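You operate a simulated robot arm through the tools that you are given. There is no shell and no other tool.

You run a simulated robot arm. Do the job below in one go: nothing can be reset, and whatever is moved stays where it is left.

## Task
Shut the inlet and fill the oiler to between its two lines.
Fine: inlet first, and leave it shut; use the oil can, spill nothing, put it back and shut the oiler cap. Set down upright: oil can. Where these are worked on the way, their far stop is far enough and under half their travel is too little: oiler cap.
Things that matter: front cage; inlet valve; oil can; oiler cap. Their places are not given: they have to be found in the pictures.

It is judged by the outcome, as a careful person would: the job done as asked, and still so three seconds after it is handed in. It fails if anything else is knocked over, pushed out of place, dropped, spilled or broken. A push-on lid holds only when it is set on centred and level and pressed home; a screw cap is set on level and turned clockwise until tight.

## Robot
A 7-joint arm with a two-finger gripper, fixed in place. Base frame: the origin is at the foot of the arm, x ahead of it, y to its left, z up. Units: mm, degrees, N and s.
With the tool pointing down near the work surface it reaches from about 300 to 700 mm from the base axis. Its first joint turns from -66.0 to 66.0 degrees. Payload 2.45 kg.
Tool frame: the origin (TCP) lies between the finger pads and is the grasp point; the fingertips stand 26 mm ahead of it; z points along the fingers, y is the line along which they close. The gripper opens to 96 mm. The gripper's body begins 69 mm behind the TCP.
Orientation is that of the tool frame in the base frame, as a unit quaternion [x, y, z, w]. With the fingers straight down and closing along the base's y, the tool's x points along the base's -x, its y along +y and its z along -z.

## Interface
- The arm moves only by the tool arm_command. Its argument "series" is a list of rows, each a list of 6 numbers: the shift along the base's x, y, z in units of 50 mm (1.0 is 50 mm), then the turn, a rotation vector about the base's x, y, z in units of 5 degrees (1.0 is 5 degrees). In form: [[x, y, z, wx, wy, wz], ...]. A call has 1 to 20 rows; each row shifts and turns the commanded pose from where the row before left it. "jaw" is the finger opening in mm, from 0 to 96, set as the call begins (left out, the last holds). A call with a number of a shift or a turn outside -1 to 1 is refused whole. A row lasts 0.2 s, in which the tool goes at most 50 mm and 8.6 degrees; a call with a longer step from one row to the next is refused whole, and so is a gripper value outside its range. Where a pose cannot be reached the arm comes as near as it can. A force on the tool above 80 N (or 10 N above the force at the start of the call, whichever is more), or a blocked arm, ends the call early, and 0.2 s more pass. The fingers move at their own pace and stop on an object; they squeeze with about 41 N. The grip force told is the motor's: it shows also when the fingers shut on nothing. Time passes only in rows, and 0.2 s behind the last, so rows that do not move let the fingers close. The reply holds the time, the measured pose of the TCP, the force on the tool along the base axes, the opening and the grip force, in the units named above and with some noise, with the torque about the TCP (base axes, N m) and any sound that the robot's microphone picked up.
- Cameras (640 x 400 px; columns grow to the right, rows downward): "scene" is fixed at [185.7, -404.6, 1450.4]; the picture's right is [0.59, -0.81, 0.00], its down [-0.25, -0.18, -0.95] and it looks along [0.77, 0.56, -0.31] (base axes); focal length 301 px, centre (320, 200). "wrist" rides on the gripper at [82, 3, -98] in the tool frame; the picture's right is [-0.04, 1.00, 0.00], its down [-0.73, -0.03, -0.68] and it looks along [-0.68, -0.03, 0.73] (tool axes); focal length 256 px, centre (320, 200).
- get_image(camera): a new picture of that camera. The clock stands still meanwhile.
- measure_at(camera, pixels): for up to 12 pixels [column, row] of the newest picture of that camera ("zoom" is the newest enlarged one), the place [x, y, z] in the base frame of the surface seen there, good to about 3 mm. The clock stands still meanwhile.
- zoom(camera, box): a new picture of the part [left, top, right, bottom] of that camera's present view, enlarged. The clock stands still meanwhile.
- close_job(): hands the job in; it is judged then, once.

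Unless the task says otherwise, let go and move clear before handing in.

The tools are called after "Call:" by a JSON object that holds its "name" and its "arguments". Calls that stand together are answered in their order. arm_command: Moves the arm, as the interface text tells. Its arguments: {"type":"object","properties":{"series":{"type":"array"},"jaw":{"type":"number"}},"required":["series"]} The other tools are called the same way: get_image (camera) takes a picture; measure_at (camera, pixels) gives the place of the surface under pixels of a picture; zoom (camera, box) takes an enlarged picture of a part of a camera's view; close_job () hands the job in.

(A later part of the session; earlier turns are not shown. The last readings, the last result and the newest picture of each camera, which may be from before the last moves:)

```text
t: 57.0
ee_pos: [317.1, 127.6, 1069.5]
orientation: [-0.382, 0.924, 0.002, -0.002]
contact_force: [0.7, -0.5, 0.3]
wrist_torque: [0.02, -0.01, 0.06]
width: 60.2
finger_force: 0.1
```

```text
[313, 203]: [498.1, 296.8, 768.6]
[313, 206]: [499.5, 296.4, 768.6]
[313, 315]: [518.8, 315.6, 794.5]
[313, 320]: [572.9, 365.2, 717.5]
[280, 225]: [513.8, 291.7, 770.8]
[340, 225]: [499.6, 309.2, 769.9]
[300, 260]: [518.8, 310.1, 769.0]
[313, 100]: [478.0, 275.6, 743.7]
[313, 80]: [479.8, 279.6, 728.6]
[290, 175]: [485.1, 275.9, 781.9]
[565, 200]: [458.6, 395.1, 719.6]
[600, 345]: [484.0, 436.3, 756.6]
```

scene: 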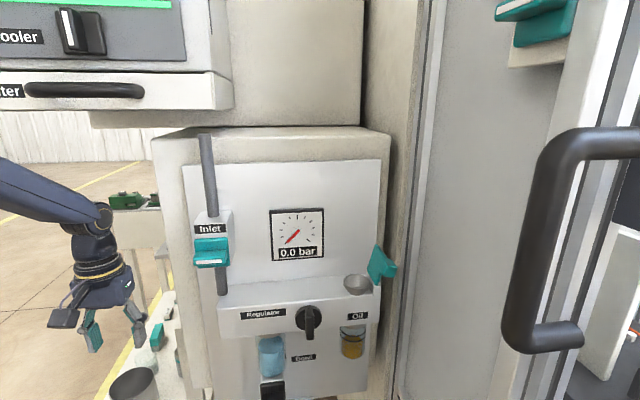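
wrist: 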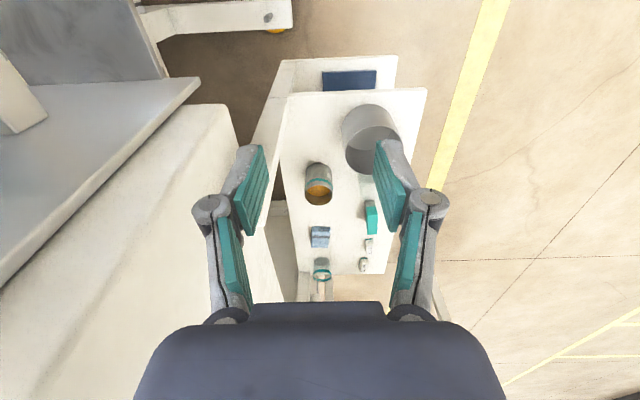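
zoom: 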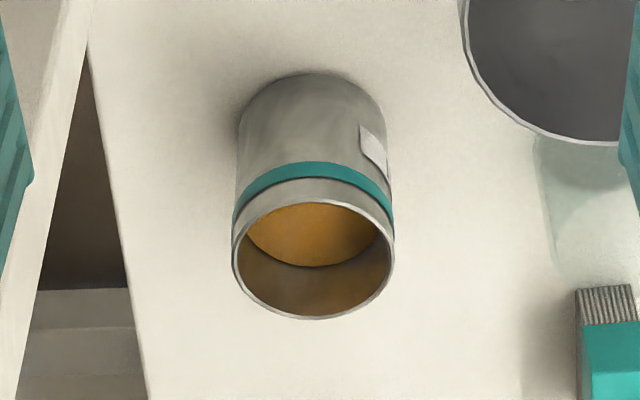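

The can's rim is at z≈796, centre ≈(501,298), diameter ≈53.5 mm, oil level ≈769, so I need roughly a 46–55° tilt to pour. I'll get the pot's rim, the post and the glass measured for gripper and camera clearance, and check the oiler's lines.

Call:
{"name": "zoom", "arguments": {"camera": "wrist", "box": [330, 90, 410, 180]}}

Call:
{"name": "measure_at", "arguments": {"camera": "zoom", "pixels": [[100, 230], [135, 290], [180, 335], [230, 360], [95, 190], [125, 150], [200, 115], [110, 120], [75, 90], [90, 170], [270, 340], [160, 130]]}}

Call:
{"name": "zoom", "arguments": {"camera": "wrist", "box": [230, 60, 310, 160]}}

Call:
{"name": "measure_at", "arguments": {"camera": "zoom", "pixels": [[300, 60], [330, 40], [280, 120], [320, 140], [340, 180], [300, 200], [330, 230], [350, 250], [260, 150], [335, 100], [240, 200], [345, 300]]}}

```text
4.44 times, centred on (370, 135) of wrist
```

zoom: 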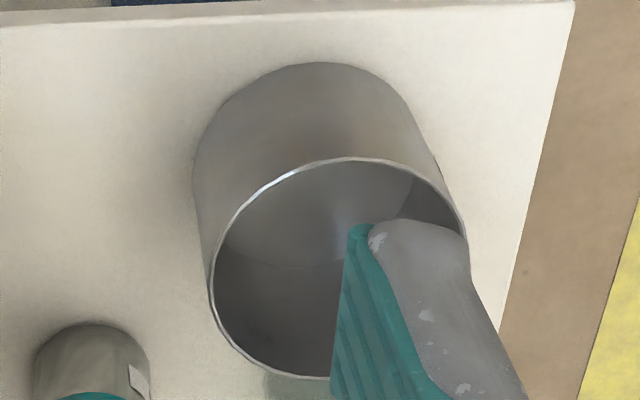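

```text
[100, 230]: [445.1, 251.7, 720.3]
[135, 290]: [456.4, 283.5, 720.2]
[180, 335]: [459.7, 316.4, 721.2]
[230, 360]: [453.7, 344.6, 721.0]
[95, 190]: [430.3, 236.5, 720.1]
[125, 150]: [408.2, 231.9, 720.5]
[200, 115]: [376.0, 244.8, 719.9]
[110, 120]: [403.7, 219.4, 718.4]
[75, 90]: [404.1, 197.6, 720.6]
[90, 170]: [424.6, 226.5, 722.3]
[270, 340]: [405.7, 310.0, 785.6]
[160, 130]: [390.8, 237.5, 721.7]
```

```text
4.00 times, centred on (270, 110) of wrist
```

zoom: 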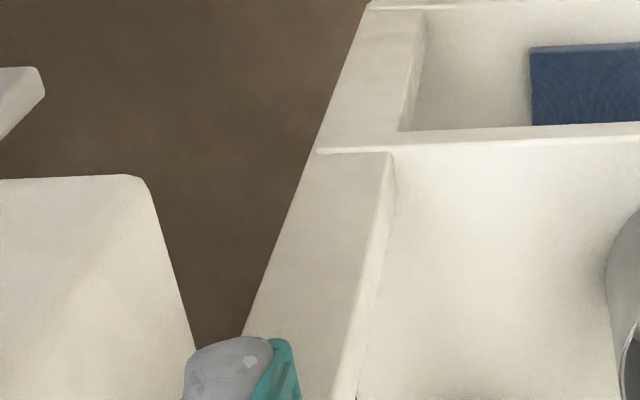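

```text
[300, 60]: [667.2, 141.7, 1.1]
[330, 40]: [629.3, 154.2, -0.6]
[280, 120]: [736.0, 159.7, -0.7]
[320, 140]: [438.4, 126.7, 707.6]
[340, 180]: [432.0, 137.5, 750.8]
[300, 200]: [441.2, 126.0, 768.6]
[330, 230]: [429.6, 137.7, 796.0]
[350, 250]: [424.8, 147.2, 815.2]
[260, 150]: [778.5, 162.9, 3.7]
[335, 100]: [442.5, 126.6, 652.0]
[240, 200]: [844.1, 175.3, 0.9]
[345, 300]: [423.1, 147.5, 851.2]
```

The post's near corner is about (420,149). I'll pin down the pot's rim the same way.

Call:
{"name": "zoom", "arguments": {"camera": "wrist", "box": [330, 90, 410, 180]}}

Call:
{"name": "measure_at", "arguments": {"camera": "zoom", "pixels": [[345, 159], [300, 169], [250, 198], [220, 240], [211, 285], [222, 325], [250, 358], [285, 374], [400, 165], [440, 190], [300, 80], [205, 200]]}}

Call:
{"name": "zoom", "arguments": {"camera": "scene", "box": [330, 315, 380, 370]}}

```text
4.44 times, centred on (370, 135) of wrist
```

zoom: 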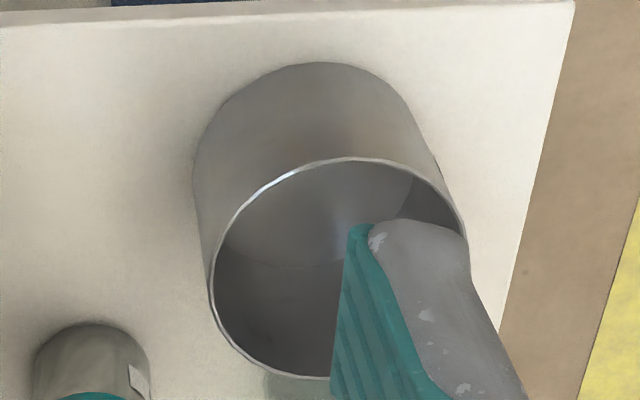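

```text
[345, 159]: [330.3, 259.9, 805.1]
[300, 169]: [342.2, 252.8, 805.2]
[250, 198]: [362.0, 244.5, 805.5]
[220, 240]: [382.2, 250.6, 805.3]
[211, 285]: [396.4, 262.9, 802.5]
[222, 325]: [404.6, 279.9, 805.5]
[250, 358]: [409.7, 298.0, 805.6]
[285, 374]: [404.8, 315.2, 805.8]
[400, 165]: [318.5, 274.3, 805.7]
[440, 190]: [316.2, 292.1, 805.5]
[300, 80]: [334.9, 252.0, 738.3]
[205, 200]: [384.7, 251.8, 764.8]
```

```text
7.27 times, centred on (355, 342) of scene
```

zoom: 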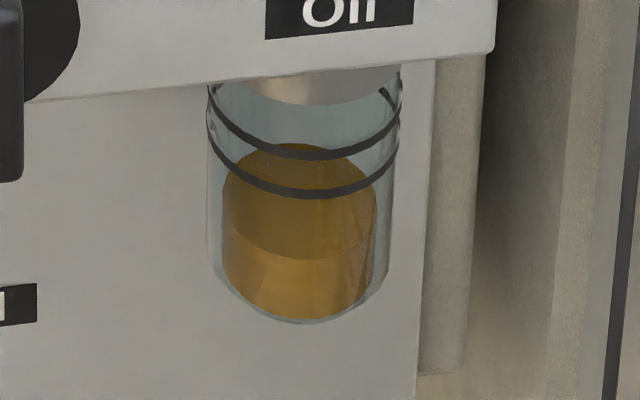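

The pot's centre is (363,292) with radius 47 and rim at z 805. In the oiler glass the oil is about 25 mm below the lower ring, and the rings are ~13 mm apart. I'll approach the can from heading 40°, pitched about 52°, so that the tool ends up near vertical when pouring; first leg over the post.

Call:
{"name": "arm_command", "arguments": {"series": [[0.277, 0.257, -0.03, 0, 0, -1.0], [0.277, 0.257, -0.03, 0.608, -0.724, 0], [0.277, 0.257, -0.03, 0.608, -0.724, 0], [0.277, 0.257, -0.03, 0.608, -0.724, 0], [0.277, 0.257, -0.03, 0.608, -0.724, 0], [0.277, 0.257, -0.03, 0.608, -0.724, 0]], "jaw": 78}}

Call:
{"name": "get_image", "arguments": {"camera": "scene"}}

Call:
{"name": "get_image", "arguments": {"camera": "wrist"}}

```text
t: 58.5
ee_pos: [402.4, 202.8, 1061.7]
orientation: [-0.335, 0.92, 0.073, 0.192]
contact_force: [-0.5, 0.8, -0.8]
wrist_torque: [0.0, -0.01, 0.01]
width: 78.0
finger_force: 0.1
```

```text
taken
```

scene: 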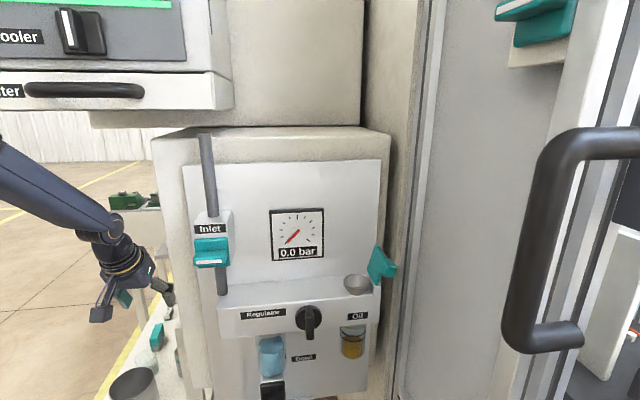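

```text
taken
```

wrist: 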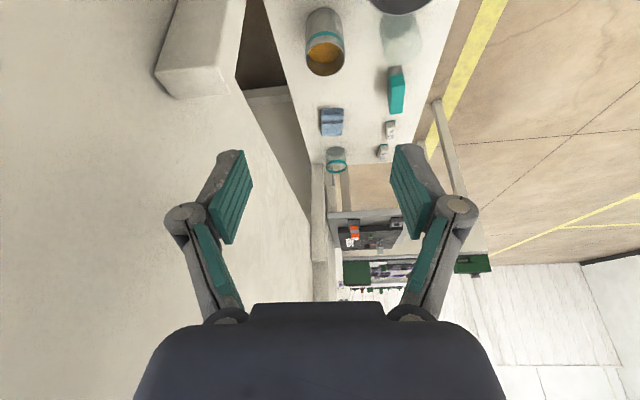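

Tracking well, and the can is ahead at (325,45). Second leg: out over the can while pitching to 52°, staying above it.

Call:
{"name": "arm_command", "arguments": {"series": [[0.329, 0.317, -0.38, 0.608, -0.724, 0], [0.329, 0.317, -0.4, 0.608, -0.724, 0], [0.329, 0.317, -0.44, 0.608, -0.724, 0], [0.329, 0.317, -0.44, 0.608, -0.724, 0], [0.329, 0.317, -0.45, 0.608, -0.724, 0], [0.329, 0.317, -0.4, 0.608, -0.724, 0], [0, 0, 0, 0, 0, 0]]}}

Call:
{"name": "get_image", "arguments": {"camera": "scene"}}

Call:
{"name": "get_image", "arguments": {"camera": "wrist"}}

```text
t: 60.0
ee_pos: [499.9, 300.4, 937.0]
orientation: [-0.309, 0.845, 0.152, 0.41]
contact_force: [0.6, -0.3, 0.1]
wrist_torque: [-0.01, 0.02, 0.02]
width: 78.0
finger_force: 0.0
```

```text
taken
```

scene: 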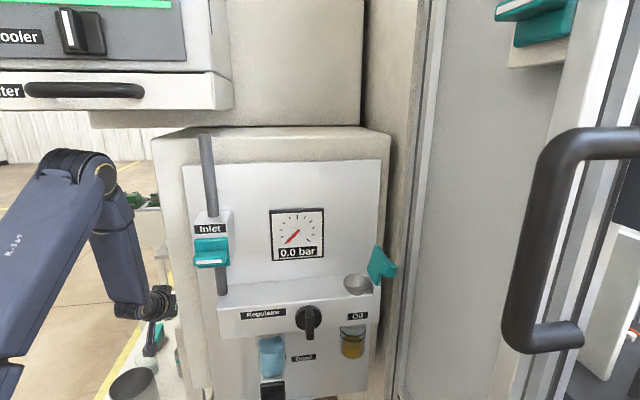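

```text
taken
```

wrist: 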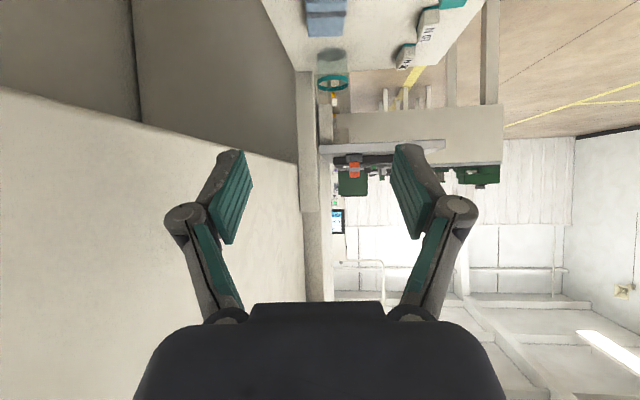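

Pose matches the plan (heading 40°, pitch 52°). The can is out of the view below; I'll descend to just above its rim and look from the scene camera.

Call:
{"name": "arm_command", "arguments": {"series": [[0.01, -0.024, -0.42, 0, 0, 0], [0.01, -0.024, -0.42, 0, 0, 0], [0, 0, -0.42, 0, 0, 0], [0, 0, -0.42, 0, 0, 0], [0, 0, 0, 0, 0, 0]]}}

Call:
{"name": "get_image", "arguments": {"camera": "wrist"}}

Call:
{"name": "zoom", "arguments": {"camera": "scene", "box": [60, 230, 240, 400]}}

```text
t: 61.2
ee_pos: [500.5, 295.4, 850.9]
orientation: [-0.308, 0.845, 0.151, 0.41]
contact_force: [0.3, 0.2, 0.8]
wrist_torque: [0.01, -0.01, 0.02]
width: 77.8
finger_force: 0.1
```

```text
taken
```

wrist: 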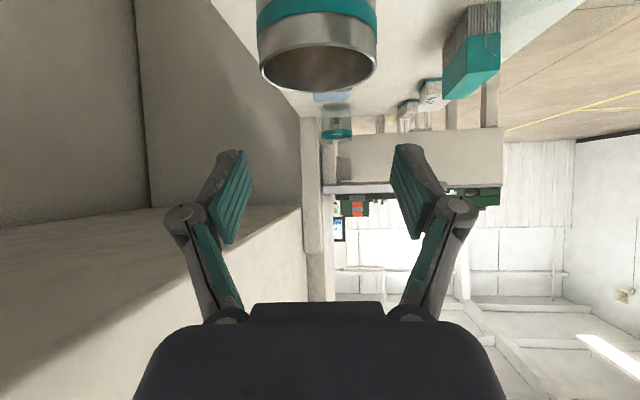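

```text
2.35 times, centred on (150, 315) of scene
```

zoom: 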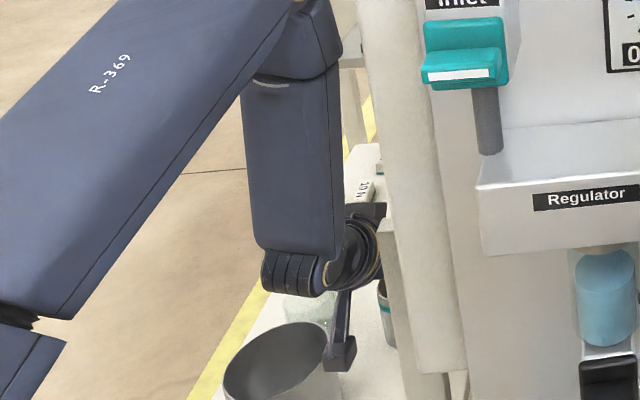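

The can is centred between the fingers (rim 257–377 px, fingers centred at 320). The wrist camera box at zoom (340,352) is near the pot, so I'll measure that gap before lowering.

Call:
{"name": "measure_at", "arguments": {"camera": "zoom", "pixels": [[322, 360], [335, 365], [350, 365], [340, 345], [325, 345], [354, 345], [345, 310], [290, 275], [325, 330], [300, 345], [320, 240], [400, 250]]}}

Call:
{"name": "measure_at", "arguments": {"camera": "wrist", "pixels": [[262, 70], [370, 70], [317, 90], [317, 42], [317, 10], [275, 10], [360, 10], [340, 40], [290, 40], [317, 20], [470, 60], [335, 125]]}}

```text
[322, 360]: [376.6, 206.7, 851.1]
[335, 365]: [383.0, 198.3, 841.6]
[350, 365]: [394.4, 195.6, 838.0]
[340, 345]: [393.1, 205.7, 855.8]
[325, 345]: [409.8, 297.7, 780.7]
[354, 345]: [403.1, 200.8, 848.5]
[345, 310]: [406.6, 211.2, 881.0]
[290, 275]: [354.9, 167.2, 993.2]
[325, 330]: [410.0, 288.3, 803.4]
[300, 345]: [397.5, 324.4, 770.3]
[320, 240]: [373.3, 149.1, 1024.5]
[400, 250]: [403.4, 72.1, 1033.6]
```

```text
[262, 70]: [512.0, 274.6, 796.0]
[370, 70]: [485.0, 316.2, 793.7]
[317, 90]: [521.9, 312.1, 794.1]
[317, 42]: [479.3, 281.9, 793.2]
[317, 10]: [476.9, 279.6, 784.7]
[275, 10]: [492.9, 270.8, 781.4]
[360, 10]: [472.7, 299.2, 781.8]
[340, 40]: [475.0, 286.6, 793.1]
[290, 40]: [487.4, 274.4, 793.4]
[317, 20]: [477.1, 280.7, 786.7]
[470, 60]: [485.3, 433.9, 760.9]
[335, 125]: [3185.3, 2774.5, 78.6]
```

The camera box bottom is ~13 mm below TCP height and ~20 mm or more from the pot, and the can is centred at (500.5,297). I'll lower straight down to z≈770.

Call:
{"name": "arm_command", "arguments": {"series": [[0, 0.015, -0.3, 0, 0, 0], [0, 0.015, -0.3, 0, 0, 0], [0, 0, -0.3, 0, 0, 0], [0, 0, -0.3, 0, 0, 0], [0, 0, -0.2, 0, 0, 0], [0, 0, -0.2, 0, 0, 0], [0, 0, 0, 0, 0, 0]]}}

Call:
{"name": "get_image", "arguments": {"camera": "wrist"}}

Call:
{"name": "zoom", "arguments": {"camera": "scene", "box": [60, 230, 240, 400]}}

```text
t: 62.9
ee_pos: [503.4, 300.0, 771.2]
orientation: [-0.308, 0.844, 0.152, 0.411]
contact_force: [0.3, 0.2, -0.4]
wrist_torque: [-0.02, 0.02, -0.01]
width: 77.9
finger_force: 0.1
```

```text
taken
```

wrist: 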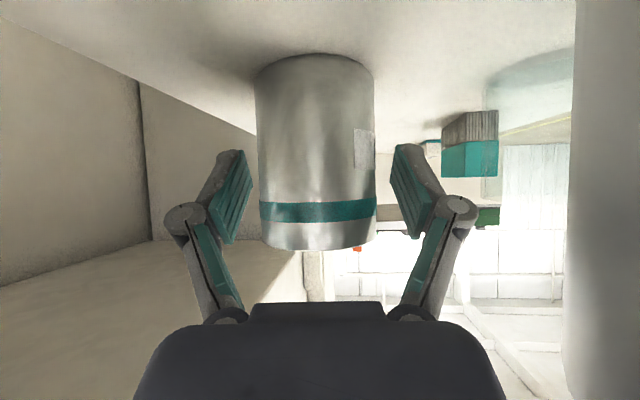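

```text
2.35 times, centred on (150, 315) of scene
```

zoom: 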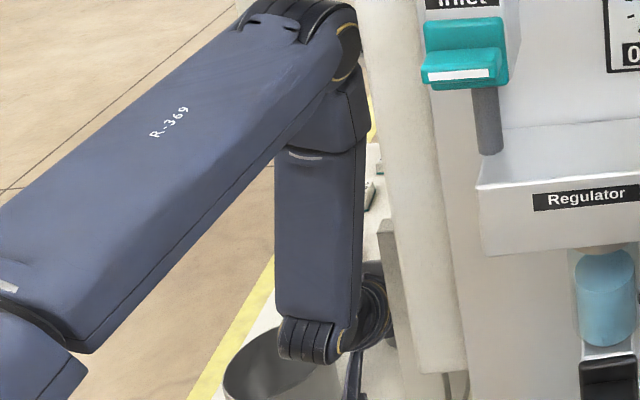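

The can stands between the pads, nicely centred. Closing the fingers on it without moving.

Call:
{"name": "arm_command", "arguments": {"series": [[0, 0, 0, 0, 0, 0], [0, 0, 0, 0, 0, 0], [0, 0, 0, 0, 0, 0], [0, 0, 0, 0, 0, 0], [0, 0, 0, 0, 0, 0]], "jaw": 40}}

Call:
{"name": "get_image", "arguments": {"camera": "wrist"}}

```text
t: 64.0
ee_pos: [503.1, 299.0, 770.2]
orientation: [-0.309, 0.844, 0.152, 0.411]
contact_force: [-1.2, 0.3, 2.3]
wrist_torque: [0.09, 0.09, 0.02]
width: 48.0
finger_force: 40.9
```

```text
taken
```

wrist: 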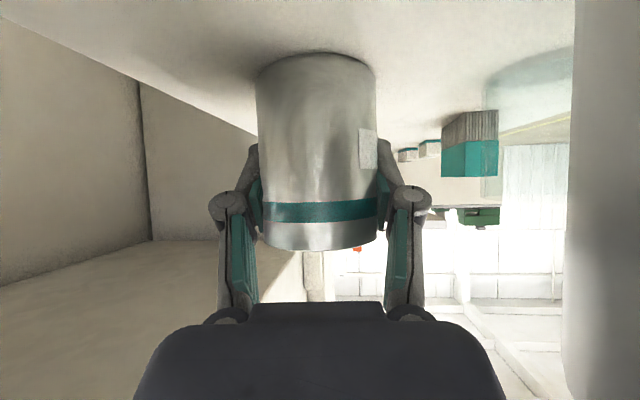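

The fingers stopped on the can at 48 mm with full grip force. I'll lift slowly 30 mm and check it hangs upright.

Call:
{"name": "arm_command", "arguments": {"series": [[0, 0, 0.04, 0, 0, 0], [0, 0, 0.08, 0, 0, 0], [0, 0, 0.12, 0, 0, 0], [0, 0, 0.16, 0, 0, 0], [0, 0, 0.12, 0, 0, 0], [0, 0, 0.08, 0, 0, 0], [0, 0, 0, 0, 0, 0]]}}

Call:
{"name": "get_image", "arguments": {"camera": "wrist"}}

```text
t: 65.7
ee_pos: [503.5, 298.7, 802.1]
orientation: [-0.308, 0.846, 0.151, 0.409]
contact_force: [-0.6, 0.2, -0.8]
wrist_torque: [-0.04, -0.01, 0.03]
width: 48.1
finger_force: 41.3
```

```text
taken
```

wrist: 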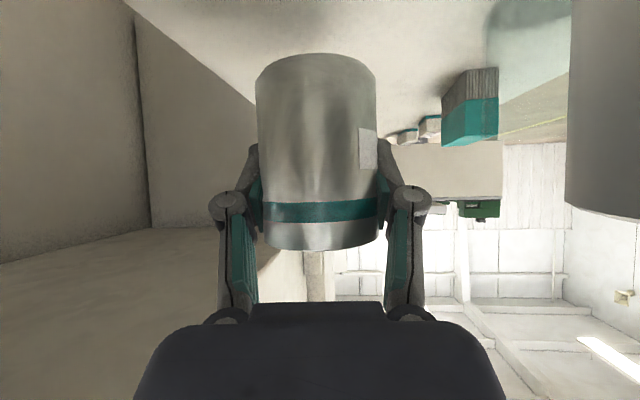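

The can is held upright and lifted. I'll raise it straight up to z≈1000 and check tracking and clearance.

Call:
{"name": "arm_command", "arguments": {"series": [[0, 0, 0.2, 0, 0, 0], [0, 0, 0.3, 0, 0, 0], [0, 0, 0.4, 0, 0, 0], [0, 0, 0.4, 0, 0, 0], [0, 0, 0.4, 0, 0, 0], [0, 0, 0.4, 0, 0, 0], [0, 0, 0.4, 0, 0, 0], [0, 0, 0.4, 0, 0, 0], [0, 0, 0.4, 0, 0, 0], [0, 0, 0.3, 0, 0, 0], [0, 0, 0.2, 0, 0, 0], [0, 0, 0, 0, 0, 0]]}}

Call:
{"name": "get_image", "arguments": {"camera": "scene"}}

Call:
{"name": "get_image", "arguments": {"camera": "wrist"}}

```text
t: 68.2
ee_pos: [502.4, 299.4, 992.8]
orientation: [-0.308, 0.845, 0.151, 0.41]
contact_force: [0.3, 0.0, -0.8]
wrist_torque: [-0.04, -0.01, 0.01]
width: 48.1
finger_force: 41.1
```

```text
taken
```

scene: 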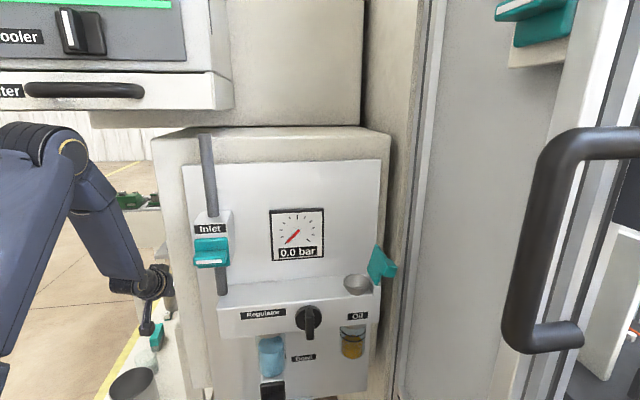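

```text
taken
```

wrist: 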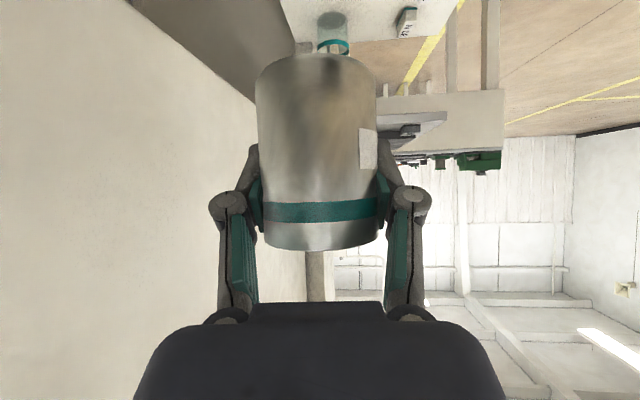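

The lift went smoothly (z 993). The elbow shows at scene (45,140), so I'll check its height against the overhead unit before retreating.

Call:
{"name": "measure_at", "arguments": {"camera": "scene", "pixels": [[40, 127], [70, 150], [20, 160], [85, 180], [120, 230], [10, 240], [155, 275], [60, 105], [200, 105], [100, 115]]}}

```text
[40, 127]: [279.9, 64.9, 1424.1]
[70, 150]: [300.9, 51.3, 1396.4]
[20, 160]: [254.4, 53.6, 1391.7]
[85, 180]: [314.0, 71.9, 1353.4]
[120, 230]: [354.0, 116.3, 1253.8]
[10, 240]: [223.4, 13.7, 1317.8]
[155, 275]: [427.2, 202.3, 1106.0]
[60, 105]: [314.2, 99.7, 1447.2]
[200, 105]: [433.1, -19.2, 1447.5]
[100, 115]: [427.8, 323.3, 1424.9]
```

The elbow tops out near z 1424 at the edge of the overhead drawer (front at x+y≈412, bottom about 1430), so I won't lift more here. I'll retreat at this height toward the base, which pulls the elbow back, turning the heading gradually.

Call:
{"name": "arm_command", "arguments": {"series": [[-0.15, -0.1, -0.1, 0, 0, 0.2], [-0.22, -0.14, -0.1, 0, 0, 0.4], [-0.25, -0.16, -0.1, 0, 0, 0.5], [-0.25, -0.16, 0, 0, 0, 0.5], [-0.25, -0.16, 0, 0, 0, 0.5], [-0.2, -0.13, 0, 0, 0, 0.4], [0, 0, 0, 0, 0, 0]]}}

Call:
{"name": "get_image", "arguments": {"camera": "scene"}}

Call:
{"name": "get_image", "arguments": {"camera": "wrist"}}

```text
t: 69.8
ee_pos: [436.7, 255.7, 976.0]
orientation: [-0.399, 0.805, 0.196, 0.392]
contact_force: [0.1, -0.4, -2.1]
wrist_torque: [-0.02, -0.01, 0.04]
width: 48.0
finger_force: 40.8
```

```text
taken
```

scene: 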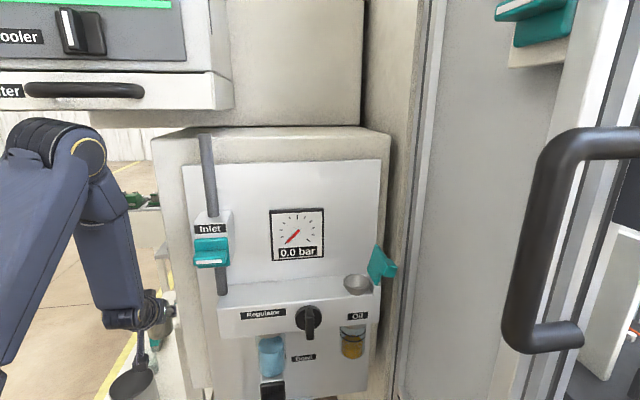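

```text
taken
```

wrist: 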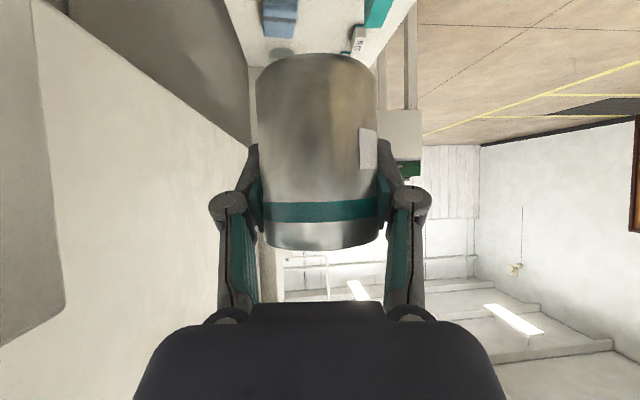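

The pose tracks exactly with the can upright. Next leg: on to about (368,212,985), heading 65°, staying left of the post.

Call:
{"name": "arm_command", "arguments": {"series": [[-0.2, -0.13, 0.02, 0, 0, 0.35], [-0.24, -0.15, 0.03, 0, 0, 0.4], [-0.25, -0.16, 0.04, 0, 0, 0.45], [-0.25, -0.16, 0.04, 0, 0, 0.45], [-0.24, -0.15, 0.04, 0, 0, 0.4], [-0.2, -0.12, 0.03, 0, 0, 0.35], [0, 0, 0, 0, 0, 0]]}}

Call:
{"name": "get_image", "arguments": {"camera": "scene"}}

Call:
{"name": "get_image", "arguments": {"camera": "wrist"}}

```text
t: 71.5
ee_pos: [402.6, 225.7, 984.3]
orientation: [-0.481, 0.76, 0.236, 0.368]
contact_force: [-0.7, -0.1, -1.3]
wrist_torque: [-0.01, 0.0, 0.03]
width: 48.2
finger_force: 40.9
out of reach, approached as far as the arm can: row 3, 4, 5, 6
```

```text
taken
```

scene: 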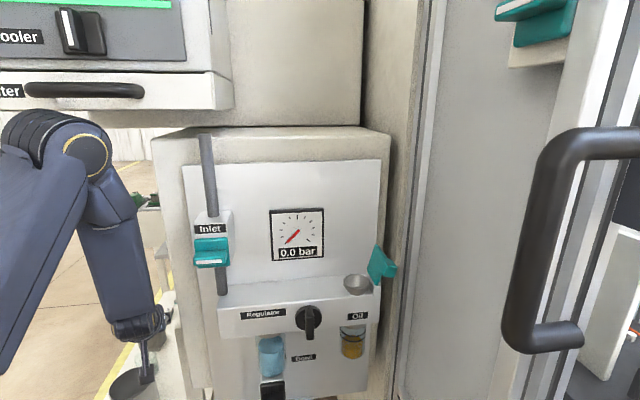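

```text
taken
```

wrist: 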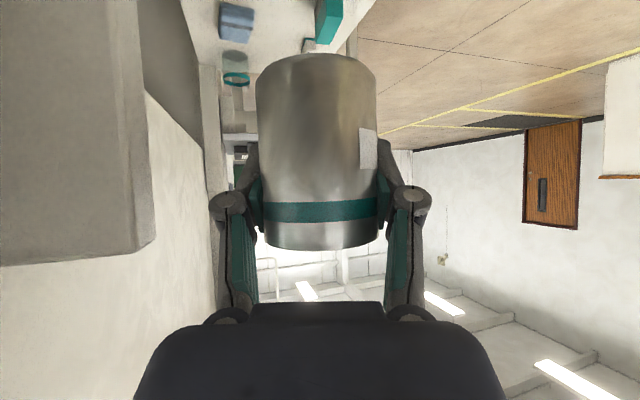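

The arm reached its near limit at (403,226,984), still upright and gripping well. I'll measure the elbow now to see how much I can raise the hand to gain reach inward.

Call:
{"name": "measure_at", "arguments": {"camera": "scene", "pixels": [[45, 112], [85, 150], [60, 125], [20, 118], [110, 170], [105, 140], [130, 260], [20, 200], [60, 100], [145, 330], [160, 318], [5, 290]]}}

Call:
{"name": "zoom", "arguments": {"camera": "scene", "box": [0, 60, 240, 210]}}

```text
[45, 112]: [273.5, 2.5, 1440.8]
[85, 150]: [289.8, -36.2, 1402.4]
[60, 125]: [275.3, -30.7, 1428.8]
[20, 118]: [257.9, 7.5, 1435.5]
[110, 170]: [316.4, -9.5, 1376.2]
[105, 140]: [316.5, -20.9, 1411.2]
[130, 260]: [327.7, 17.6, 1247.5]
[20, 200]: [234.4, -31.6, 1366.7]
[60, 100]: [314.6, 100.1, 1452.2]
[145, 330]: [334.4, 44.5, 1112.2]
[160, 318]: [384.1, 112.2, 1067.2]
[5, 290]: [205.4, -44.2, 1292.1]
```

```text
2.67 times, centred on (120, 135) of scene
```

zoom: 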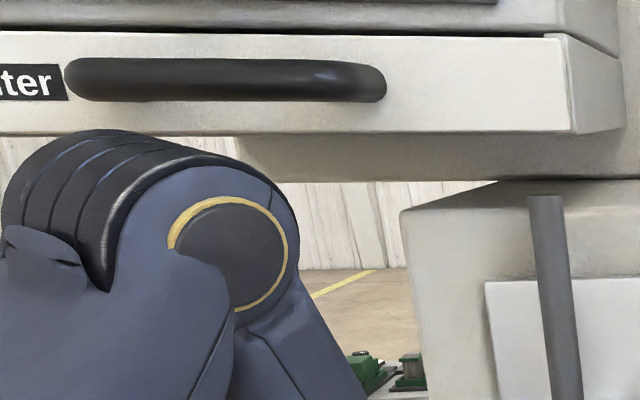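

The elbow (top z≈1441) sits in front of the drawer handle and will move back as the hand rises. I'll first cancel the leftover inward command, then raise about 60 mm and re-check.

Call:
{"name": "arm_command", "arguments": {"series": [[0.35, 0.13, 0, 0, 0, 0], [0.35, 0.13, 0, 0, 0, 0], [0, 0, 0.15, 0, 0, 0], [0, 0, 0.25, 0, 0, 0], [0, 0, 0.3, 0, 0, 0], [0, 0, 0.3, 0, 0, 0], [0, 0, 0.2, 0, 0, 0], [0, 0, 0, 0, 0, 0]]}}

Call:
{"name": "get_image", "arguments": {"camera": "scene"}}

```text
t: 73.2
ee_pos: [437.5, 238.1, 1044.8]
orientation: [-0.481, 0.76, 0.235, 0.368]
contact_force: [-0.1, -0.7, -1.7]
wrist_torque: [0.02, -0.01, 0.03]
width: 47.8
finger_force: 41.3
```

```text
taken
```

scene: 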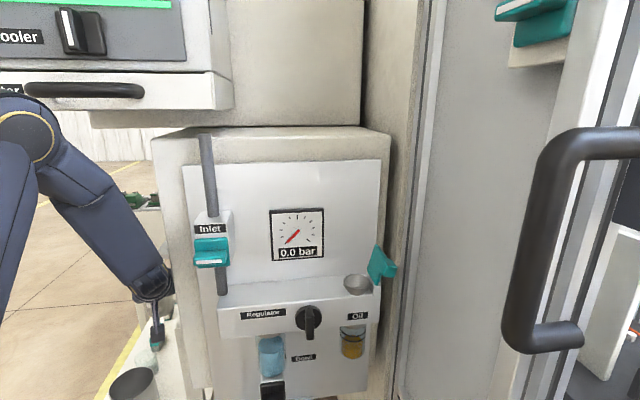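

The retreat command had been dropped, so I'm now at (437,238,1045), can upright. The elbow overlaps the drawer in the picture at (20,95); I'll measure it before moving on.

Call:
{"name": "measure_at", "arguments": {"camera": "scene", "pixels": [[10, 97], [25, 130], [45, 150], [15, 110], [50, 165], [80, 90], [100, 200], [5, 180], [60, 105], [150, 290]]}}

Call:
{"name": "get_image", "arguments": {"camera": "wrist"}}

```text
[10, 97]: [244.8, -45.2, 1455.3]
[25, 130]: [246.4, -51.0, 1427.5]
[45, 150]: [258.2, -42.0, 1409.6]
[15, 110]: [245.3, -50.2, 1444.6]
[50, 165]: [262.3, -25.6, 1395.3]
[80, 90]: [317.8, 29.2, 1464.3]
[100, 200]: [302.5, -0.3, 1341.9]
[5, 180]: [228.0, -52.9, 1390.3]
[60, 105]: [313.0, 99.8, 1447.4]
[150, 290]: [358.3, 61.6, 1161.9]
```

```text
taken
```

wrist: 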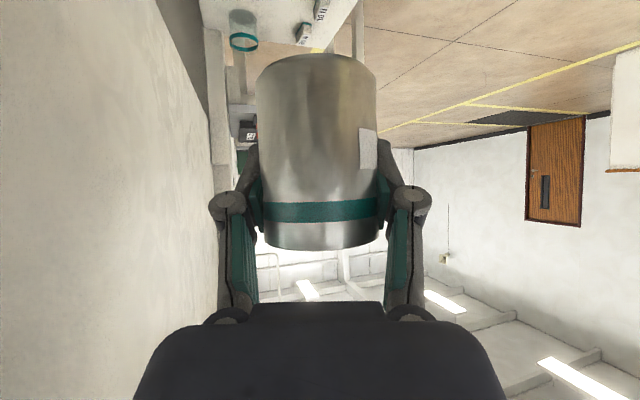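

The elbow is now well back from the drawer handle. I'll continue inward and slightly up, over the post's height.

Call:
{"name": "arm_command", "arguments": {"series": [[-0.1, -0.08, 0.2, 0, 0, 0.1], [-0.2, -0.15, 0.2, 0, 0, 0.2], [-0.25, -0.18, 0.2, 0, 0, 0.25], [-0.25, -0.18, 0.2, 0, 0, 0.25], [-0.2, -0.15, 0.1, 0, 0, 0.2], [0, 0, 0, 0, 0, 0]]}}

Call:
{"name": "get_image", "arguments": {"camera": "scene"}}

```text
t: 74.7
ee_pos: [386.7, 201.8, 1088.9]
orientation: [-0.514, 0.739, 0.251, 0.357]
contact_force: [0.4, 0.1, -2.0]
wrist_torque: [-0.02, 0.0, 0.01]
width: 48.3
finger_force: 41.1
```

```text
taken
```

scene: 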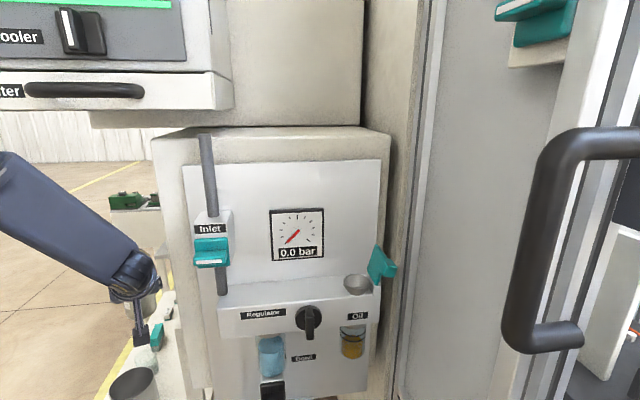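

Tracking is exact. Next leg: to about (340,140,1110), heading 78°, rounding the cabinet's corner with the can.

Call:
{"name": "arm_command", "arguments": {"series": [[-0.1, -0.13, 0.05, 0, 0, 0.2], [-0.17, -0.22, 0.08, 0, 0, 0.3], [-0.18, -0.25, 0.08, 0, 0, 0.3], [-0.18, -0.25, 0.08, 0, 0, 0.3], [-0.17, -0.22, 0.08, 0, 0, 0.3], [-0.12, -0.16, 0.05, 0, 0, 0.2], [0, 0, 0, 0, 0, 0]]}}

Call:
{"name": "get_image", "arguments": {"camera": "scene"}}

```text
t: 76.2
ee_pos: [343.9, 140.8, 1111.8]
orientation: [-0.565, 0.7, 0.276, 0.338]
contact_force: [0.5, -0.6, -2.1]
wrist_torque: [0.03, -0.03, -0.01]
width: 47.9
finger_force: 40.9
```

```text
taken
```

scene: 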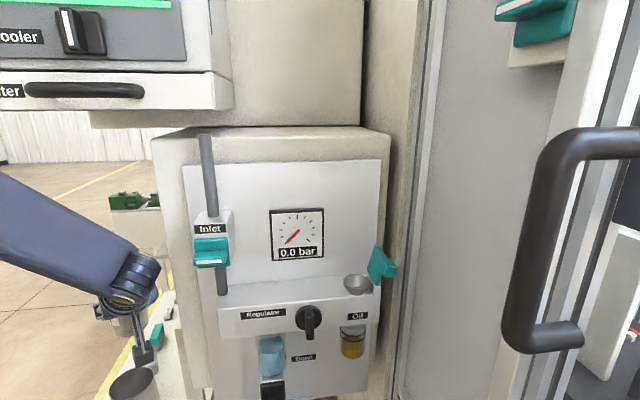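

Good tracking again. Next leg passes the cabinet corner at (403,72), keeping about 65 mm from it, to (328,50,1130).

Call:
{"name": "arm_command", "arguments": {"series": [[-0.1, -0.2, 0.06, 0, 0, 0.05], [-0.08, -0.3, 0.06, 0, 0, 0.1], [-0.06, -0.35, 0.06, 0, 0, 0.1], [-0.04, -0.35, 0.06, 0, 0, 0.1], [-0.03, -0.33, 0.06, 0, 0, 0.05], [-0.01, -0.27, 0.06, 0, 0, 0], [0, 0, 0, 0, 0, 0]]}}

Call:
{"name": "get_image", "arguments": {"camera": "scene"}}

```text
t: 77.8
ee_pos: [328.9, 50.4, 1129.8]
orientation: [-0.576, 0.691, 0.281, 0.335]
contact_force: [-0.5, 0.0, -1.6]
wrist_torque: [0.03, 0.0, 0.03]
width: 47.9
finger_force: 41.0
out of reach, approached as far as the arm can: row 1
```

```text
taken
```

scene: 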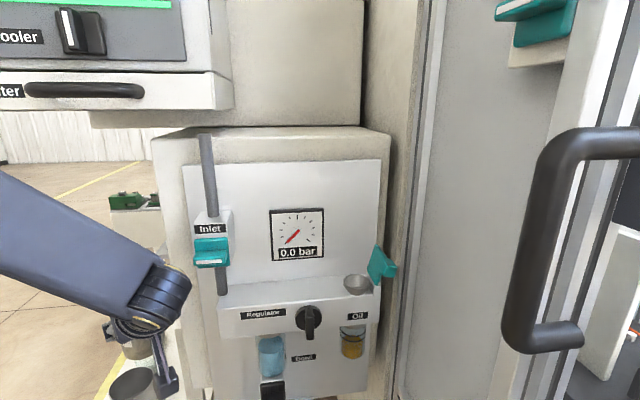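

Only the first row was marginal; the arm is at (329,50,1130) with the can upright. Next leg: to the right, in front of the panel at about (325,-70,1170), turning back to heading 68°.

Call:
{"name": "arm_command", "arguments": {"series": [[0, -0.25, 0.1, 0, 0, -0.2], [0, -0.4, 0.14, 0, 0, -0.4], [-0.01, -0.45, 0.14, 0, 0, -0.5], [-0.02, -0.45, 0.14, 0, 0, -0.5], [-0.03, -0.45, 0.14, 0, 0, -0.5], [-0.02, -0.4, 0.14, 0, 0, -0.3], [0, 0, 0, 0, 0, 0]]}}

Call:
{"name": "get_image", "arguments": {"camera": "scene"}}

Call:
{"name": "get_image", "arguments": {"camera": "wrist"}}

```text
t: 79.5
ee_pos: [323.6, -72.4, 1172.1]
orientation: [-0.5, 0.748, 0.245, 0.362]
contact_force: [-1.2, 0.3, -1.5]
wrist_torque: [0.0, 0.02, 0.02]
width: 48.1
finger_force: 41.3
```

```text
taken
```

scene: 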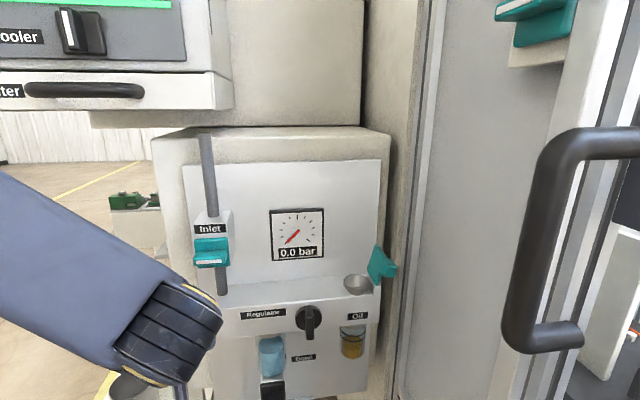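

```text
taken
```

wrist: 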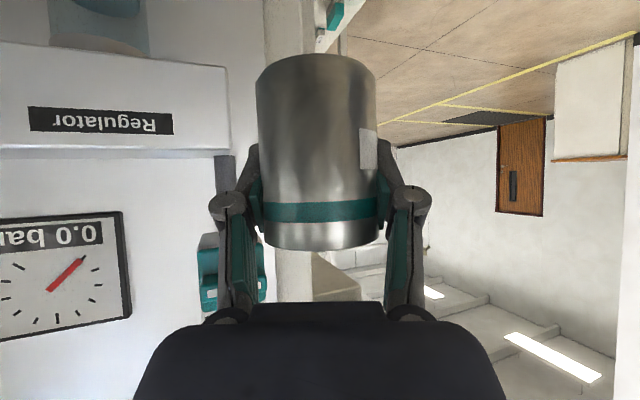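

The can is in front of the panel, upright and steady. I'll carry it right and up to (390,-160,1230) while turning toward heading 45°.

Call:
{"name": "arm_command", "arguments": {"series": [[0.15, -0.2, 0.15, 0, 0, -0.5], [0.22, -0.3, 0.2, 0, 0, -0.8], [0.25, -0.33, 0.21, 0, 0, -0.85], [0.25, -0.33, 0.21, 0, 0, -0.85], [0.25, -0.33, 0.2, 0, 0, -0.85], [0.2, -0.27, 0.19, 0, 0, -0.7], [0, 0, 0, 0, 0, 0]]}}

Call:
{"name": "get_image", "arguments": {"camera": "wrist"}}

```text
t: 81.0
ee_pos: [389.8, -158.8, 1227.4]
orientation: [-0.343, 0.831, 0.168, 0.404]
contact_force: [0.0, 0.3, -1.1]
wrist_torque: [0.03, 0.0, -0.02]
width: 47.9
finger_force: 40.6
```

```text
taken
```

wrist: 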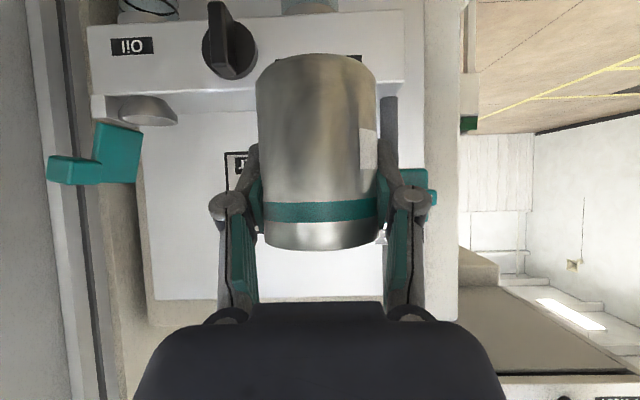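

The lid is still open and the funnel visible at (148,108). I'll move to (480,-194,1250) while turning to heading 0°, the pour direction.

Call:
{"name": "arm_command", "arguments": {"series": [[0.12, -0.05, 0.03, 0, 0, -0.6], [0.18, -0.07, 0.04, 0, 0, -0.9], [0.2, -0.075, 0.05, 0, 0, -1.0], [0.2, -0.075, 0.05, 0, 0, -1.0], [0.2, -0.075, 0.05, 0, 0, -1.0], [0.2, -0.075, 0.05, 0, 0, -1.0], [0.2, -0.075, 0.05, 0, 0, -1.0], [0.2, -0.075, 0.05, 0, 0, -1.0], [0.18, -0.07, 0.05, 0, 0, -0.9], [0.12, -0.06, 0.04, 0, 0, -0.6], [0, 0, 0, 0, 0, 0]]}}

Call:
{"name": "get_image", "arguments": {"camera": "wrist"}}

Call:
{"name": "get_image", "arguments": {"camera": "scene"}}

```text
t: 83.5
ee_pos: [480.1, -194.8, 1253.3]
orientation: [0.002, 0.9, 0.001, 0.437]
contact_force: [-0.2, 0.3, -2.1]
wrist_torque: [0.02, 0.0, -0.03]
width: 48.0
finger_force: 40.7
```

```text
taken
```

wrist: 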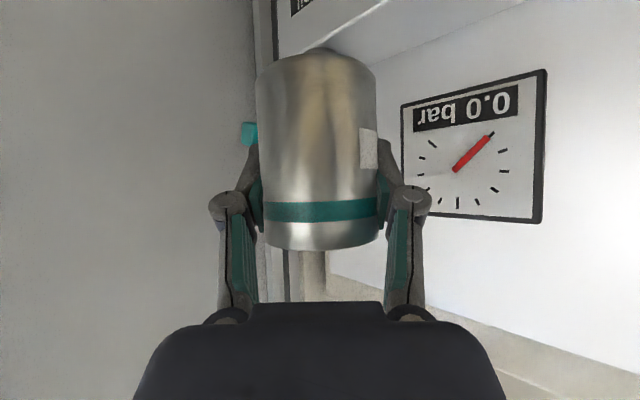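

```text
taken
```

scene: 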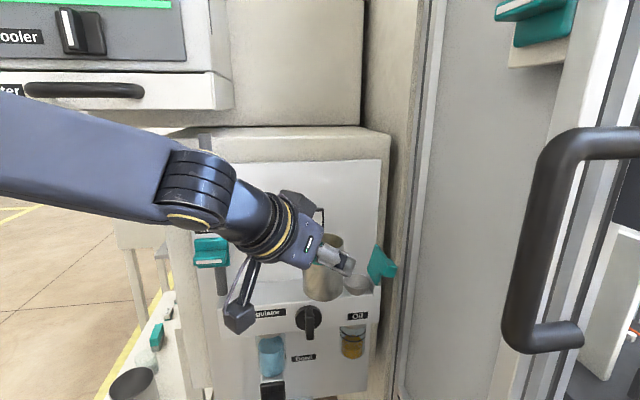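

The can is poised left of the funnel and the scene camera sees both it and the oil glass at (352,340). I'll take an enlarged baseline of the oil level and the lines.

Call:
{"name": "zoom", "arguments": {"camera": "scene", "box": [330, 315, 380, 370]}}

Call:
{"name": "measure_at", "arguments": {"camera": "zoom", "pixels": [[305, 156], [305, 195], [305, 150], [305, 200], [300, 250], [300, 265], [300, 145], [240, 185], [365, 185], [300, 318], [208, 150], [402, 120]]}}

Call:
{"name": "zoom", "arguments": {"camera": "scene", "box": [280, 210, 420, 310]}}

```text
7.27 times, centred on (355, 342) of scene
```

zoom: 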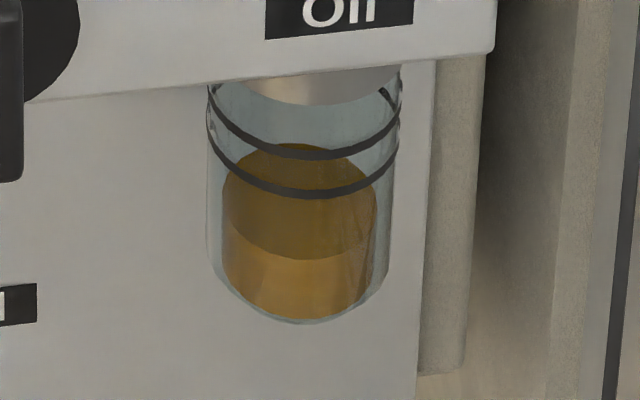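

```text
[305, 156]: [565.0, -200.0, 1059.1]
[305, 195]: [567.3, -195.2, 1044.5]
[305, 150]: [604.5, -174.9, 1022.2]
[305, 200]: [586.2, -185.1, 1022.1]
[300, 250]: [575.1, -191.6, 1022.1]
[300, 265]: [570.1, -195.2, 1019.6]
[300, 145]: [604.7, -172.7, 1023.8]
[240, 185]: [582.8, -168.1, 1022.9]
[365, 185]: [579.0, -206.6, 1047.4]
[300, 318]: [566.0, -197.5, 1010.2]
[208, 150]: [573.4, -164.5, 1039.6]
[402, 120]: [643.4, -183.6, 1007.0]
```

```text
4.00 times, centred on (350, 260) of scene
```

zoom: 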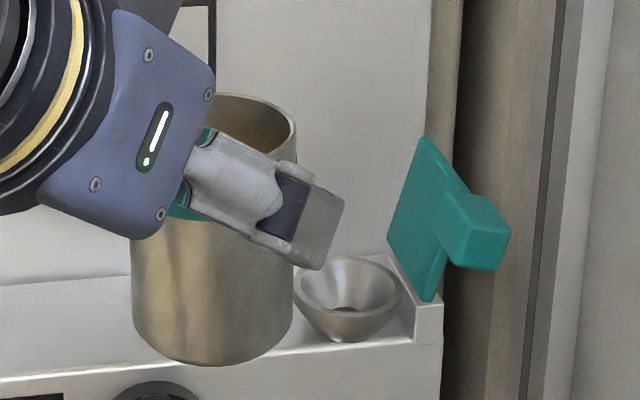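

Measurements: upper line z≈1059, lower line z≈1044.5, oil surface z≈1022, glass bore ≈37 mm, so I need about 30 mm of rise (~32 ml). I'll bring the can's lip over the funnel tilted 30°, well short of spilling, at height first.

Call:
{"name": "arm_command", "arguments": {"series": [[0.12, 0, 0, 0, 0.7, 0], [0.18, 0, 0, 0, 1.0, 0], [0.2, 0, 0, 0, 1.0, 0], [0.2, 0, 0, 0, 1.0, 0], [0.2, 0, 0, 0, 1.0, 0], [0.2, 0, 0, 0, 0.8, 0], [0, 0, 0, 0, 0.5, 0], [0, 0, 0, 0, 0, 0]]}}

Call:
{"name": "zoom", "arguments": {"camera": "scene", "box": [280, 200, 420, 310]}}

Call:
{"name": "get_image", "arguments": {"camera": "wrist"}}

```text
t: 85.2
ee_pos: [535.4, -194.7, 1250.8]
orientation: [0.002, 0.982, 0.001, 0.189]
contact_force: [-0.1, -0.1, -1.7]
wrist_torque: [0.04, 0.02, -0.01]
width: 48.2
finger_force: 40.7
```

```text
3.64 times, centred on (350, 255) of scene
```

zoom: 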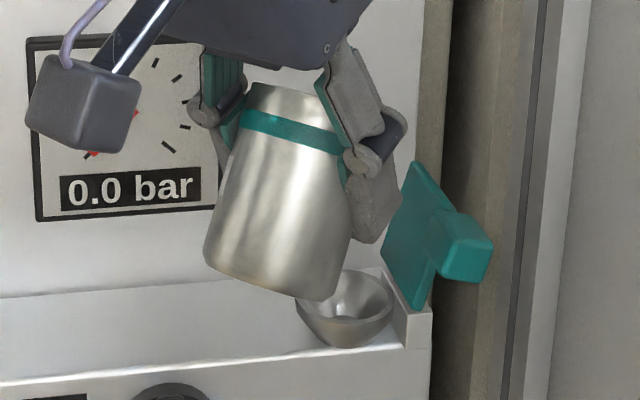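

```text
taken
```

wrist: 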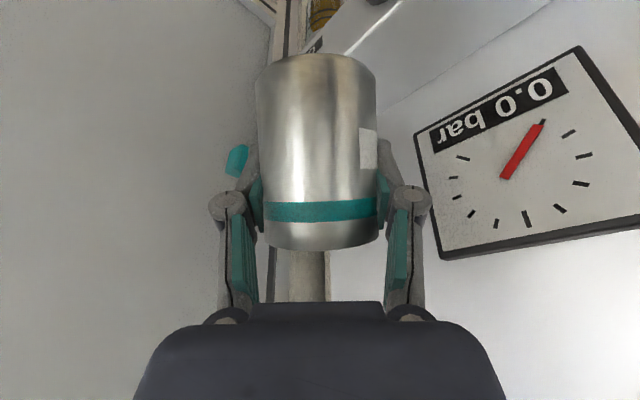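

Tilt is 30°, lip over the funnel with the finger passing left of the lid. I'll lower 45 mm and check the gaps to the lid and funnel.

Call:
{"name": "arm_command", "arguments": {"series": [[0, 0, -0.15, 0, 0, 0], [0, 0, -0.2, 0, 0, 0], [0, 0, -0.2, 0, 0, 0], [0, 0, -0.2, 0, 0, 0], [0, 0, -0.15, 0, 0, 0], [0, 0, 0, 0, 0, 0]]}}

Call:
{"name": "zoom", "arguments": {"camera": "scene", "box": [280, 200, 420, 310]}}

Call:
{"name": "measure_at", "arguments": {"camera": "zoom", "pixels": [[375, 290], [395, 200], [385, 240], [405, 260], [425, 230], [430, 180], [300, 200], [245, 290], [330, 340], [340, 330], [300, 330], [470, 235]]}}

```text
t: 86.7
ee_pos: [537.3, -194.0, 1208.2]
orientation: [0.002, 0.982, 0.0, 0.189]
contact_force: [0.5, -0.4, -1.7]
wrist_torque: [0.0, -0.03, 0.02]
width: 48.1
finger_force: 41.7
```

```text
3.64 times, centred on (350, 255) of scene
```

zoom: 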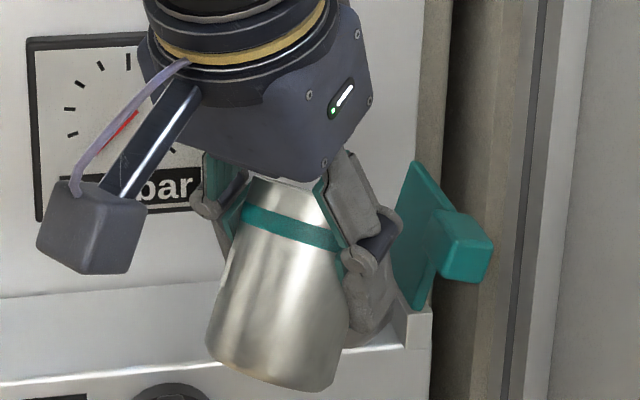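

```text
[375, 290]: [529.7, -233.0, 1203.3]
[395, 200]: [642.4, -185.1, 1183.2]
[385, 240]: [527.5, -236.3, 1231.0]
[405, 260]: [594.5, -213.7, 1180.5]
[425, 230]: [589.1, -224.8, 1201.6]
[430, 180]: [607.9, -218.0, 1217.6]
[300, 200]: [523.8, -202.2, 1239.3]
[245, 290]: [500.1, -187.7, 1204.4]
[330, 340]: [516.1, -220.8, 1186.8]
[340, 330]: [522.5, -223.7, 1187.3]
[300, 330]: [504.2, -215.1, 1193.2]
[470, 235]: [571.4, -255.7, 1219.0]
```

The finger is ~25 mm clear of the lid. I'll tilt on to 40° while lowering the lip to about 30 mm above the funnel rim, still below the pouring angle.

Call:
{"name": "arm_command", "arguments": {"series": [[-0.02, 0, -0.09, 0, 0.5, 0], [-0.02, 0, -0.09, 0, 0.5, 0], [-0.02, 0, -0.09, 0, 0.5, 0], [-0.012, 0, -0.084, 0, 0.5, 0], [0, 0, 0, 0, 0, 0]]}}

Call:
{"name": "get_image", "arguments": {"camera": "scene"}}

Call:
{"name": "zoom", "arguments": {"camera": "scene", "box": [290, 220, 410, 370]}}

Call:
{"name": "get_image", "arguments": {"camera": "wrist"}}

```text
t: 87.8
ee_pos: [533.3, -195.7, 1190.2]
orientation: [0.002, 0.995, 0.0, 0.102]
contact_force: [-0.1, 0.0, -1.6]
wrist_torque: [0.01, -0.03, -0.01]
width: 47.9
finger_force: 41.2
```

```text
taken
```

scene: 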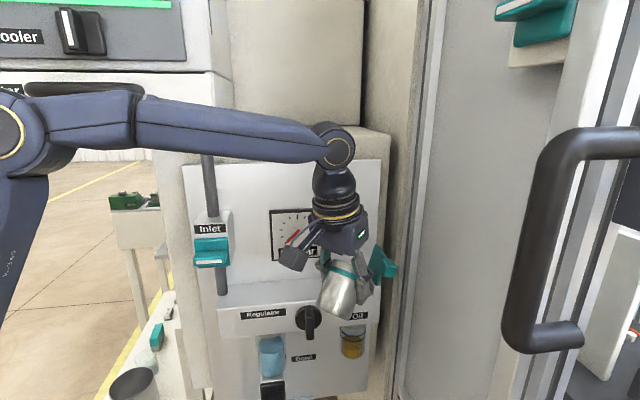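

```text
2.67 times, centred on (350, 295) of scene
```

zoom: 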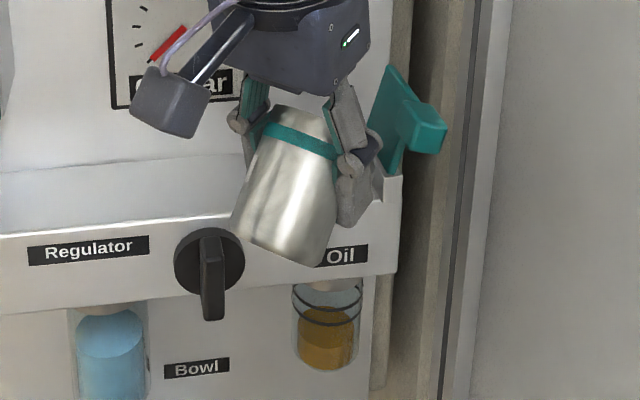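

```text
taken
```

wrist: 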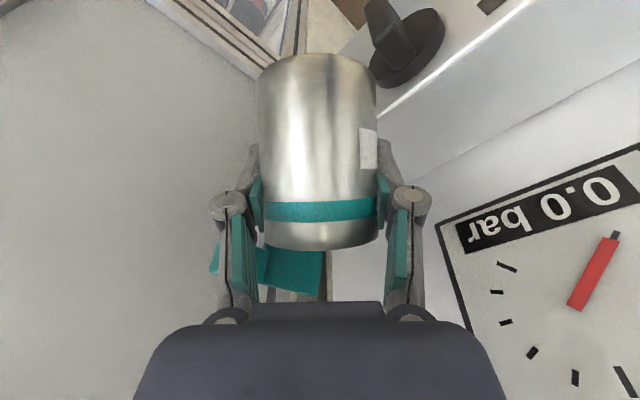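

All clear, and the glass is visible at zoom (328,330). I'll tilt on slowly to 45° and check whether flow begins.

Call:
{"name": "arm_command", "arguments": {"series": [[0, 0, -0.02, 0, 0.2, 0], [0, 0, -0.02, 0, 0.2, 0], [0, 0, -0.02, 0, 0.2, 0], [0, 0, -0.02, 0, 0.2, 0], [0, 0, -0.02, 0, 0.2, 0]]}}

Call:
{"name": "zoom", "arguments": {"camera": "scene", "box": [330, 315, 380, 370]}}

Call:
{"name": "zoom", "arguments": {"camera": "scene", "box": [300, 240, 410, 320]}}

```text
t: 89.0
ee_pos: [531.4, -194.4, 1184.5]
orientation: [0.001, 0.998, 0.0, 0.058]
contact_force: [-0.6, -0.3, -1.5]
wrist_torque: [-0.01, -0.01, -0.01]
width: 48.0
finger_force: 41.3
```

```text
7.27 times, centred on (355, 342) of scene
```

zoom: 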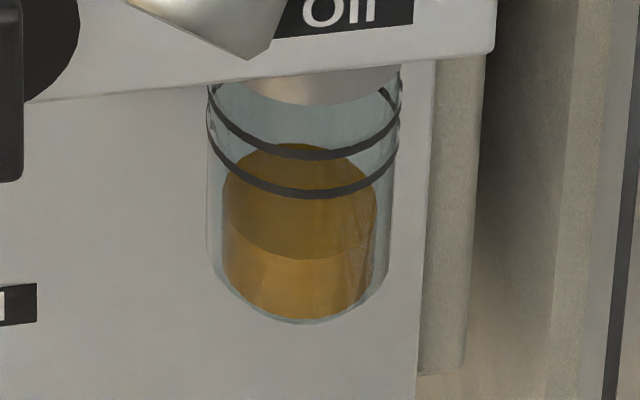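

```text
5.00 times, centred on (355, 280) of scene
```

zoom: 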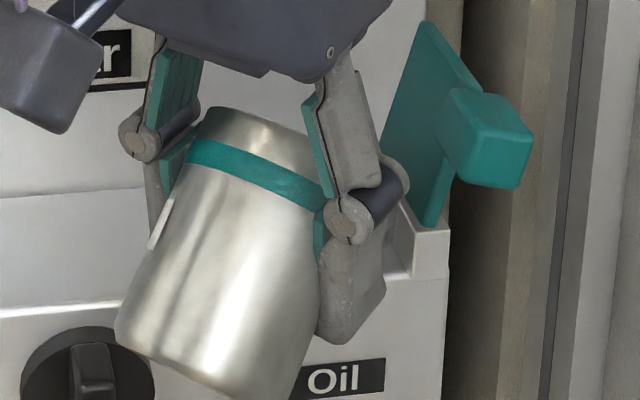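

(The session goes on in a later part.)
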